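You operate a simulated robot arm through the tools that you are given. There is no shell and no other tool. Be economical: measure what you need, move in short steps, check, and stop when the job is done.

Carry out the task below with a simulated robot arm. There is one attempt and no reset: what you move stays moved.

TASK
Put one of the cloth buttons from the beech table on the notepad.
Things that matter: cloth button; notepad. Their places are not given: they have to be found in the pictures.

It is judged by the outcome, as a careful person would: the job done as asked, and still so three seconds after it is handed in. It fails if anything else is knocked over, pushed out of place, dropped, spilled or broken.

THE ROBOT
A 6-joint arm with a two-finger parallel gripper, fixed in place. Base frame: the origin is at the foot of the arm, x ahead of it, y to its left, z up; the work surface is at about z = 0.849. Lengths are in m, angles in degrees, forces in N, time in s.
With the tool pointing down near the work surface it reaches from about 0.26 to 0.68 m from the base axis. Its first joint turns from -66.0 to 66.0 degrees. Payload 2.9 kg.
Tool frame: the origin (TCP) lies between the finger pads and is the grasp point; the fingertips stand 0.03 m ahead of it; z points along the fingers, y is the line along which they close. The gripper opens to 0.11 m. The fingers are 0.02 m wide and 0.01 m thick; the gripper's body (0.048 by 0.112 m) begins 0.055 m behind the TCP.
Orientation is told as [roll, pitch, yaw] about the base's x, y, z axes, in that order, counted from this pose: with the fingers straight down and closing along the base's y, the tool's x points along the base's -x, its y along +y and its z along -z.

THE INTERFACE
- The arm moves only by the tool servo_tool. Its arguments are lists of equal length, an entry for each row: "translation": the shift along the tool's x, y, z in m, a list of three; "rot": the turn, a rotation vector about the tool's x, y, z in degrees, a list of three; "grip": the finger opening in m, from 0 to 0.11. In form: {"translation": [[dx, dy, dz], ...], "rot": [[ax, ay, az], ...], "grip": [grip, ...]}. A call has 1 to 8 rows; each row is the pose to reach, as a shift and turn from the pose commanded when the call began, along the tool's axes at that moment. A row lasts 0.2 s, in which the tool goes at most 0.05 m and 8.6 degrees; a call with a longer step from one row to the next is refused whole, and so is a gripper value outside its range. A pose out of reach is approached as far as the arm can. The call stops where the force on the tool passes 40 N (or 10 N more than at its start, if that is more) or the arm is blocked; 0.2 s more then pass. The fingers move at their own pace (about 0.108 m/s each) and stop on an object; they squeeze with about 24 N. The grip force told is the motor's: it shows also when the fingers shut on nothing. Time passes only in rows, and 0.2 s behind the last, so rows that repeat a pose let the fingers close. It gives the time, the measured TCP pose, the force on the tool (base axes), the opening and the grip force at its end, in the units of the frame above (readings bear some noise).
- Cameras (640 x 400 px; columns grow to the right, rows downward): "scene" is fixed at [0.0607, 0.419, 1.3969]; the picture's right is [-0.89, -0.46, 0.00], its down [-0.20, 0.39, -0.90] and it looks along [0.41, -0.80, -0.44] (base axes); focal length 345 px, centre (320, 200). "wrist" rides on the gripper at [-0.036, 0, -0.057] in the tool frame; the picture's right is [0.00, -1.00, 0.00], its down [0.97, 0.00, -0.24] and it looks along [0.24, 0.00, 0.97] (tool axes); focal length 218 px, centre (320, 200).
- camera(camera): a new picture of that camera. No time passes.
- locate(camera, pixels): for up to 12 pixels [column, row] of the newest picture of that camera ("zoom" is the newest enlarged one), the place [x, y, z] in the base frame of the surface seen there, good to about 0.002 m. No time passes.
- zoom(camera, box): a new picture of the part [left, top, right, bottom] of that camera's present view, enlarged. No time passes.
- close_job(): hands the job in; it is judged then, once.

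Work in short steps. Measure before you move; look again where a grasp or a placing could have gone wrong, and mend it. You have 60 turns and 22 pictures in all, the two below and enlarged ones among them. Open the gripper and draw the arm clear of the work before you hand the job in, unless the task says otherwise; then end with one line.

The tools are called after ">>>" by a JSON object that holds its "method" and its "body". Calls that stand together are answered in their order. servo_tool: Moves the arm, as the interface text tells. Its arguments: {"type":"object","properties":{"translation":{"type":"array","items":{"type":"array","items":{"type":"number"}}},"rot":{"type":"array","items":{"type":"array","items":{"type":"number"}}},"grip":{"type":"array","items":{"type":"number"}}},"required":["translation","rot","grip"]} The other tools are called the same way: camera (camera) takes a picture; locate (camera, pixels) gives the place of the surface under pixels of a picture; zoom (camera, box) takes an enlarged picture of a part of a camera's view; close_job () hands the job in.

At the start:

```text
time_s: 0.0
position: [0.275, -0.2802, 1.1256]
ee_rot: [-0.1, 0.0, 0.0]
ft_force: [0.5, -0.4, 0.4]
width: 0.1099
finger_force: 0.0
```

scene: 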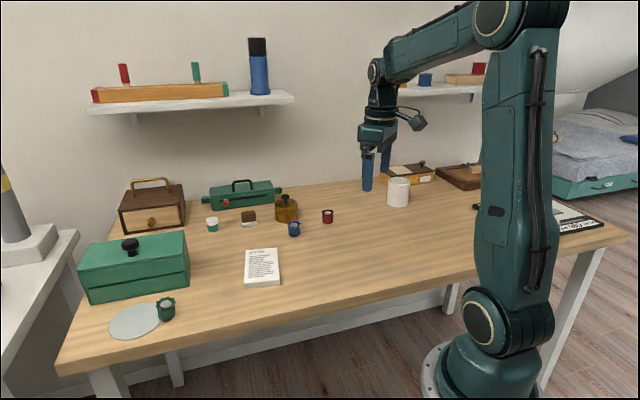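
wrist: 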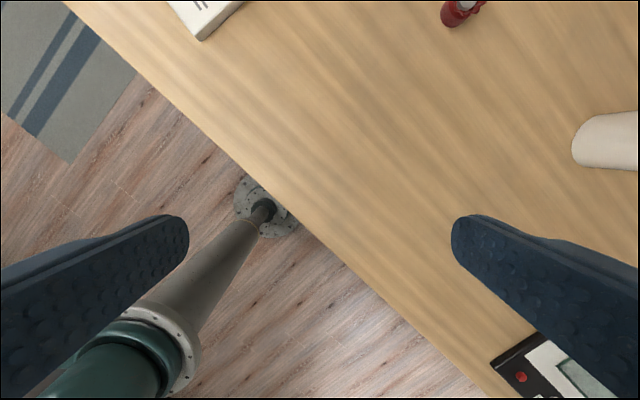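

I'll enlarge the area with the small objects, around (200-350, 190-290), and the one at (166,308).

>>> {"method": "zoom", "body": {"camera": "scene", "box": [190, 170, 350, 270]}}

>>> {"method": "zoom", "body": {"camera": "scene", "box": [80, 230, 290, 360]}}

>>> {"method": "zoom", "body": {"camera": "scene", "box": [350, 140, 640, 260]}}

```text
4.00 times, centred on (270, 220) of scene
```

zoom: 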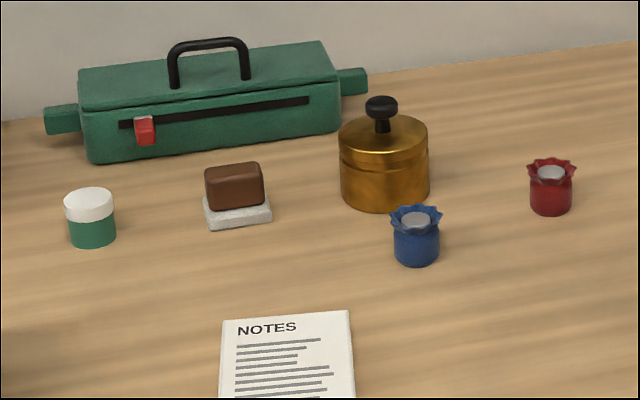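

```text
3.05 times, centred on (185, 295) of scene
```

zoom: 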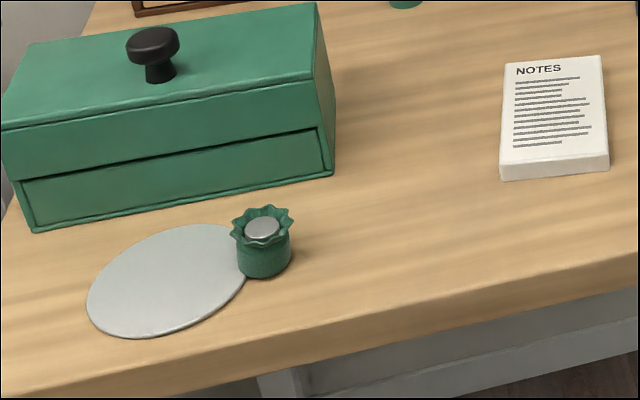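

```text
2.21 times, centred on (495, 200) of scene
```

zoom: 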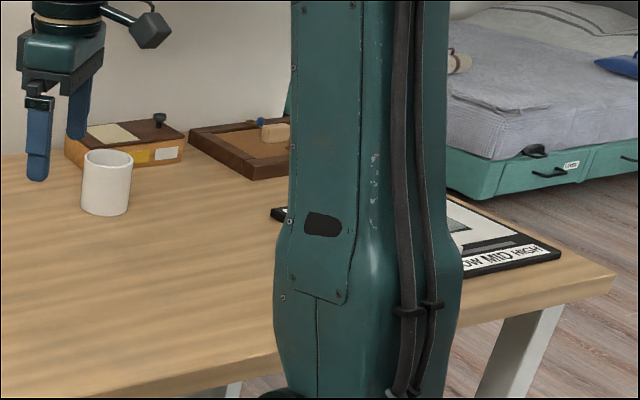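

The three crown-rimmed fabric pieces (red 328,216; blue 294,229; green 166,308) look like the cloth buttons. I'll measure them and the notepad.

>>> {"method": "camera", "body": {"camera": "scene"}}

>>> {"method": "locate", "body": {"camera": "scene", "pixels": [[328, 213], [328, 222], [294, 225], [294, 235], [166, 314], [246, 250], [277, 250], [244, 281], [280, 280], [262, 266], [286, 210], [398, 183]]}}

>>> {"method": "zoom", "body": {"camera": "scene", "box": [270, 195, 350, 245]}}

```text
16 pictures are left
```

scene: 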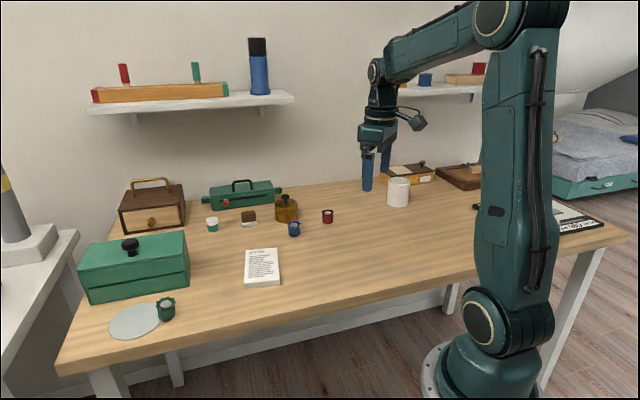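

```text
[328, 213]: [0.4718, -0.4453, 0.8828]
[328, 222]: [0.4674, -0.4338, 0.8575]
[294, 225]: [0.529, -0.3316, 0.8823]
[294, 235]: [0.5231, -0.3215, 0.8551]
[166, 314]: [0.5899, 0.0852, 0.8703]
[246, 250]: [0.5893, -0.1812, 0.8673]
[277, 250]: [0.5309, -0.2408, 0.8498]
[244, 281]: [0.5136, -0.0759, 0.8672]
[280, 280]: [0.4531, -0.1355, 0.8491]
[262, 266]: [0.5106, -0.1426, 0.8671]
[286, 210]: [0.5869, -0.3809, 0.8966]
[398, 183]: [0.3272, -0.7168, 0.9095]
```

```text
8.00 times, centred on (310, 220) of scene
```

zoom: 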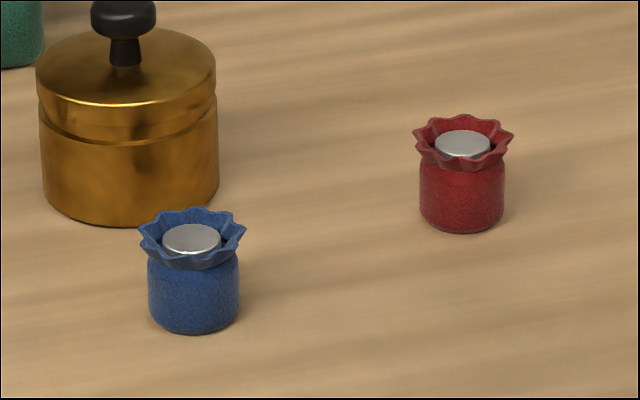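

Red button is the most isolated: centre about (0.474,-0.447), top ~0.885. I go above it and look with the wrist camera.

>>> {"method": "servo_tool", "body": {"translation": [[-0.0275, -0.024, 0.015], [-0.055, -0.048, 0.03], [-0.0825, -0.072, 0.045], [-0.11, -0.096, 0.06], [-0.1375, -0.12, 0.075], [-0.165, -0.144, 0.09], [-0.199, -0.167, 0.105], [-0.199, -0.167, 0.105]], "rot": [[0, 0, 0], [0, 0, 0], [0, 0, 0], [0, 0, 0], [0, 0, 0], [0, 0, 0], [0, 0, 0], [0, 0, 0]], "grip": [0.08, 0.08, 0.08, 0.08, 0.08, 0.08, 0.08, 0.08]}}

>>> {"method": "camera", "body": {"camera": "wrist"}}

```text
time_s: 1.8
position: [0.4744, -0.4453, 1.019]
ee_rot: [0.1, 0.1, 0.0]
ft_force: [0.7, -1.1, -0.1]
width: 0.0801
finger_force: 0.1
```

```text
14 pictures are left
```

wrist: 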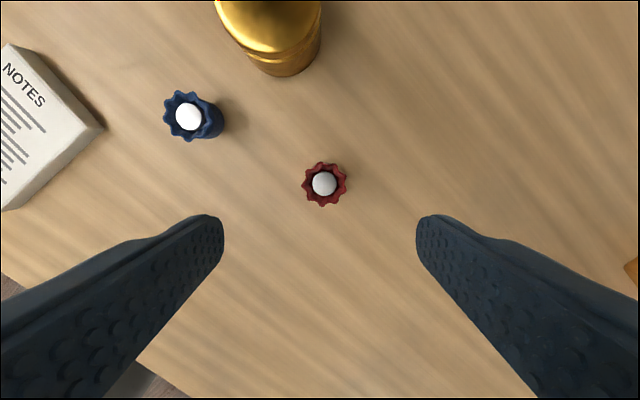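

>>> {"method": "locate", "body": {"camera": "wrist", "pixels": [[324, 183], [304, 184], [346, 184], [324, 164], [323, 205], [188, 117], [75, 91], [102, 127], [5, 208]]}}

>>> {"method": "zoom", "body": {"camera": "wrist", "box": [160, 80, 400, 230]}}

```text
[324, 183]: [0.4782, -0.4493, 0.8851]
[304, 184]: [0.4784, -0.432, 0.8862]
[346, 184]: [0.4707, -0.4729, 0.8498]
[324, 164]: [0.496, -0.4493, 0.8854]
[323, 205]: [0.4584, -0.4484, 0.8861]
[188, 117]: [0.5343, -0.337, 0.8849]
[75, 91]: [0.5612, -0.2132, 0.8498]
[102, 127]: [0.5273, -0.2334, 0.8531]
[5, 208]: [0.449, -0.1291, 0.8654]
```

```text
2.67 times, centred on (280, 155) of wrist
```

zoom: 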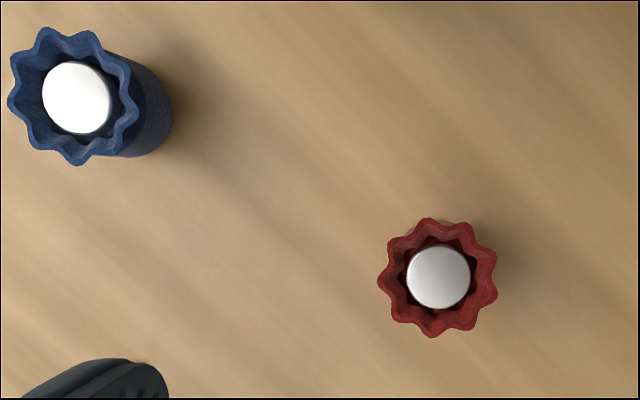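

The red button's centre is (0.4775,-0.449), top 0.886, width ~0.04. I descend with open fingers at 0.08.

>>> {"method": "servo_tool", "body": {"translation": [[-0.003, -0.003, 0.03], [-0.003, -0.003, 0.06], [-0.003, -0.003, 0.09], [-0.003, -0.003, 0.115], [-0.003, -0.003, 0.125], [-0.003, -0.003, 0.134], [-0.003, -0.003, 0.134]], "rot": [[0, 0, 0], [0, 0, 0], [0, 0, 0], [0, 0, 0], [0, 0, 0], [0, 0, 0], [0, 0, 0]], "grip": [0.08, 0.08, 0.08, 0.08, 0.08, 0.08, 0.08]}}

```text
time_s: 3.4
position: [0.4773, -0.4478, 0.886]
ee_rot: [0.1, 0.0, -0.1]
ft_force: [0.6, -0.5, 0.2]
width: 0.0798
finger_force: 0.0
```

At grasp height without contact; now close the fingers.

>>> {"method": "servo_tool", "body": {"translation": [[0, 0, 0], [0, 0, 0], [0, 0, 0], [0, 0, 0]], "rot": [[0, 0, 0], [0, 0, 0], [0, 0, 0], [0, 0, 0]], "grip": [0.0, 0.0, 0.0, 0.0]}}

>>> {"method": "servo_tool", "body": {"translation": [[0, 0, -0.02], [0, 0, -0.05], [0, 0, -0.08], [0, 0, -0.11], [0, 0, -0.11]], "rot": [[0, 0, 0], [0, 0, 0], [0, 0, 0], [0, 0, 0], [0, 0, 0]], "grip": [0.0, 0.0, 0.0, 0.0, 0.0]}}

>>> {"method": "camera", "body": {"camera": "wrist"}}

```text
time_s: 4.4
position: [0.4768, -0.4479, 0.887]
ee_rot: [0.0, 0.0, 0.1]
ft_force: [0.5, -0.4, 0.2]
width: 0.0323
finger_force: 23.4
```

```text
time_s: 5.6
position: [0.4779, -0.4491, 0.9962]
ee_rot: [0.0, 0.1, 0.0]
ft_force: [0.1, -0.2, -0.5]
width: 0.0322
finger_force: 23.9
```

```text
12 pictures are left
```

wrist: 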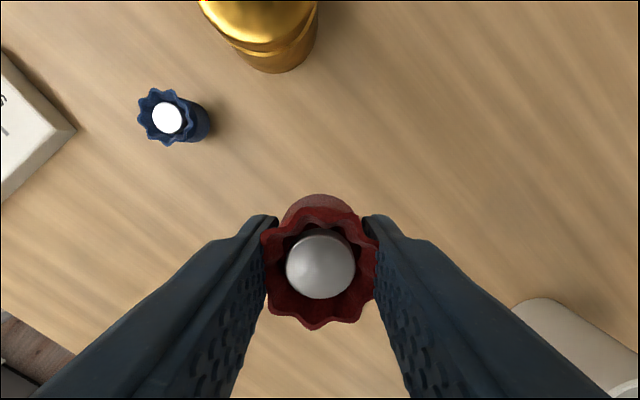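

Held firmly (width 0.032). Notepad corners give centre about (0.52,-0.155), top 0.8675; I carry the button over there at height.

>>> {"method": "servo_tool", "body": {"translation": [[-0.006, 0.042, 0], [-0.012, 0.084, 0], [-0.018, 0.126, 0], [-0.024, 0.168, 0], [-0.03, 0.21, 0], [-0.036, 0.252, 0], [-0.042, 0.293, 0], [-0.042, 0.293, 0]], "rot": [[0, 0, 0], [0, 0, 0], [0, 0, 0], [0, 0, 0], [0, 0, 0], [0, 0, 0], [0, 0, 0], [0, 0, 0]], "grip": [0, 0, 0, 0, 0, 0, 0, 0]}}

>>> {"method": "camera", "body": {"camera": "wrist"}}

```text
time_s: 7.4
position: [0.5203, -0.1568, 0.9957]
ee_rot: [-0.1, 0.0, 0.0]
ft_force: [0.5, -0.4, -0.7]
width: 0.0321
finger_force: 24.4
```

```text
11 pictures are left
```

wrist: 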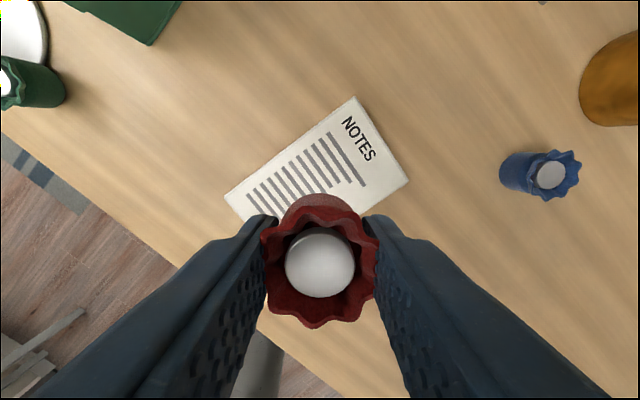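

>>> {"method": "locate", "body": {"camera": "wrist", "pixels": [[355, 98], [406, 181], [227, 194], [300, 170]]}}

```text
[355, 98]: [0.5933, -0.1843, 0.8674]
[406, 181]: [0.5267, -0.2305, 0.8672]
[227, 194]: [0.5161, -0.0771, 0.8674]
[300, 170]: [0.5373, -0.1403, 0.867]
```

Pad centre is confirmed at (0.521,-0.154), directly beneath. I lower until the button's base just meets the pad (TCP ~0.906).

>>> {"method": "servo_tool", "body": {"translation": [[-0.001, 0.002, 0.03], [-0.001, 0.002, 0.06], [-0.001, 0.002, 0.078], [-0.001, 0.002, 0.084], [-0.001, 0.002, 0.0885], [-0.001, 0.002, 0.0885]], "rot": [[0, 0, 0], [0, 0, 0], [0, 0, 0], [0, 0, 0], [0, 0, 0], [0, 0, 0]], "grip": [0, 0, 0, 0, 0, 0]}}

>>> {"method": "zoom", "body": {"camera": "scene", "box": [220, 220, 300, 290]}}

```text
time_s: 8.8
position: [0.52, -0.155, 0.9073]
ee_rot: [0.1, 0.0, 0.0]
ft_force: [-0.2, -0.5, -0.6]
width: 0.0323
finger_force: 24.0
```

```text
5.71 times, centred on (260, 255) of scene
```

zoom: 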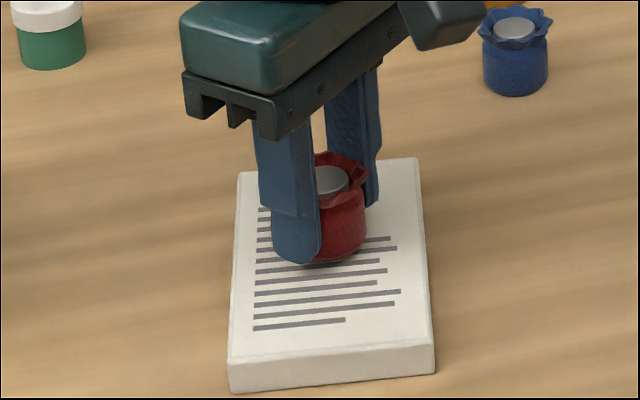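

The button is nearly touching, with no force read yet. I lower in 1 mm steps until there is some contact.

>>> {"method": "servo_tool", "body": {"translation": [[0, 0, 0.001], [0, 0, 0.0015], [0, 0, 0.0015]], "rot": [[0, 0, 0], [0, 0, 0], [0, 0, 0]], "grip": [0, 0, 0]}}

```text
time_s: 9.6
position: [0.5207, -0.1534, 0.9066]
ee_rot: [0.0, 0.0, -0.1]
ft_force: [0.7, 0.0, -0.8]
width: 0.0322
finger_force: 24.3
```

>>> {"method": "servo_tool", "body": {"translation": [[0, 0, 0.0007], [0, 0, 0.0014], [0, 0, 0.0014]], "rot": [[0, 0, 0], [0, 0, 0], [0, 0, 0]], "grip": [0, 0, 0]}}

```text
time_s: 10.4
position: [0.5203, -0.154, 0.9052]
ee_rot: [0.0, 0.0, -0.1]
ft_force: [-0.1, 1.0, -0.3]
width: 0.0323
finger_force: 24.1
```

Still no contact; one more millimetre.

>>> {"method": "servo_tool", "body": {"translation": [[0, 0, 0.0005], [0, 0, 0.001], [0, 0, 0.001]], "rot": [[0, 0, 0], [0, 0, 0], [0, 0, 0]], "grip": [0, 0, 0]}}

```text
time_s: 11.2
position: [0.5204, -0.1532, 0.9051]
ee_rot: [-0.1, 0.0, 0.0]
ft_force: [-1.6, 0.5, 7.8]
width: 0.0324
finger_force: 23.6
```

Contact (7.8 N). I release gently and then retreat straight up.

>>> {"method": "servo_tool", "body": {"translation": [[0, 0, -0.0005], [0, 0, -0.0005], [0, 0, -0.0005], [0, 0, -0.0005]], "rot": [[0, 0, 0], [0, 0, 0], [0, 0, 0], [0, 0, 0]], "grip": [0.05, 0.09, 0.09, 0.09]}}

>>> {"method": "servo_tool", "body": {"translation": [[0, 0, -0.02], [0, 0, -0.05], [0, 0, -0.09], [0, 0, -0.13], [0, 0, -0.17], [0, 0, -0.2], [0, 0, -0.2]], "rot": [[0, 0, 0], [0, 0, 0], [0, 0, 0], [0, 0, 0], [0, 0, 0], [0, 0, 0], [0, 0, 0]], "grip": [0.09, 0.09, 0.09, 0.09, 0.09, 0.09, 0.09]}}

>>> {"method": "camera", "body": {"camera": "scene"}}

>>> {"method": "zoom", "body": {"camera": "scene", "box": [220, 220, 300, 290]}}

```text
time_s: 12.2
position: [0.5197, -0.1538, 0.9033]
ee_rot: [0.0, -0.1, 0.0]
ft_force: [0.1, -0.1, -0.2]
width: 0.0901
finger_force: 0.3
```

```text
time_s: 13.8
position: [0.5194, -0.1538, 1.1042]
ee_rot: [0.0, 0.0, 0.1]
ft_force: [0.4, 0.4, 0.0]
width: 0.0899
finger_force: 0.1
```

```text
9 pictures are left
```

scene: 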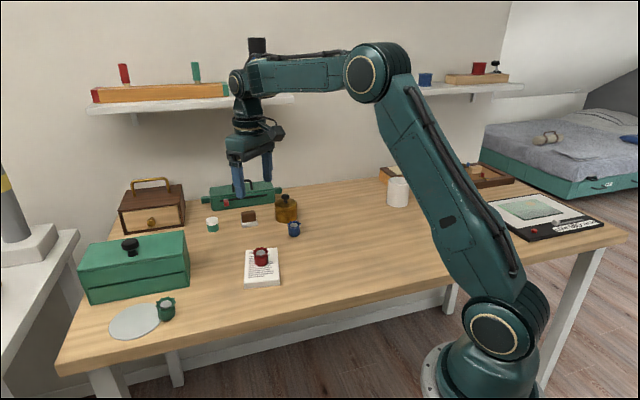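

```text
5.71 times, centred on (260, 255) of scene
```

zoom: 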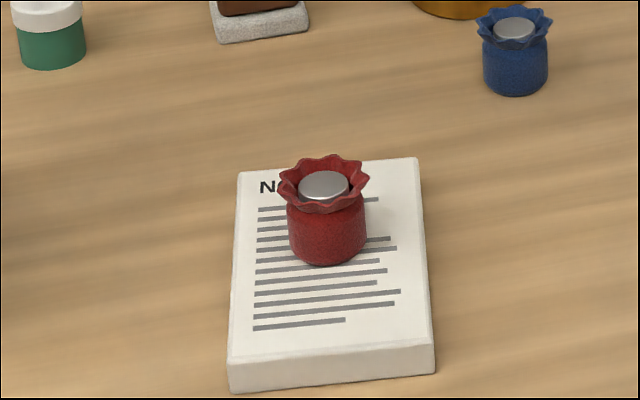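

The button stands on the pad. Before handing in, I check the formerly hidden area on the right for anything that is a better match for "cloth button".

>>> {"method": "zoom", "body": {"camera": "scene", "box": [370, 140, 610, 250]}}

```text
2.67 times, centred on (490, 195) of scene
```

zoom: 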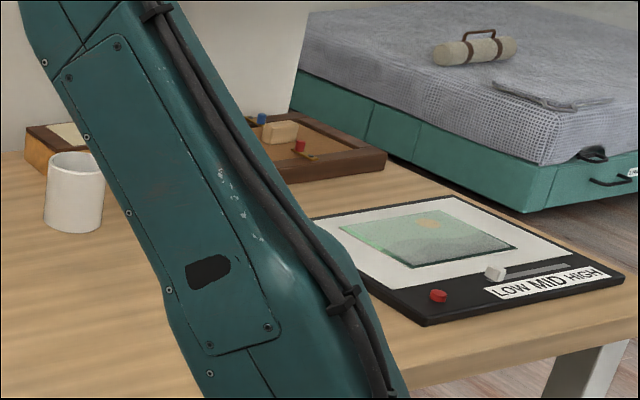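

Nothing on the right looks more like a cloth button, so I hand in.

>>> {"method": "close_job", "body": {}}

```text
The job is handed in.
```

I put the red cloth button on the notepad: it is standing upright near the middle of the pad. The gripper is open and clear, and nothing else was moved. I took the three crown-rimmed fabric pieces with metal tops (red, blue and green) to be the cloth buttons, since nothing else I could see on the table matched better.
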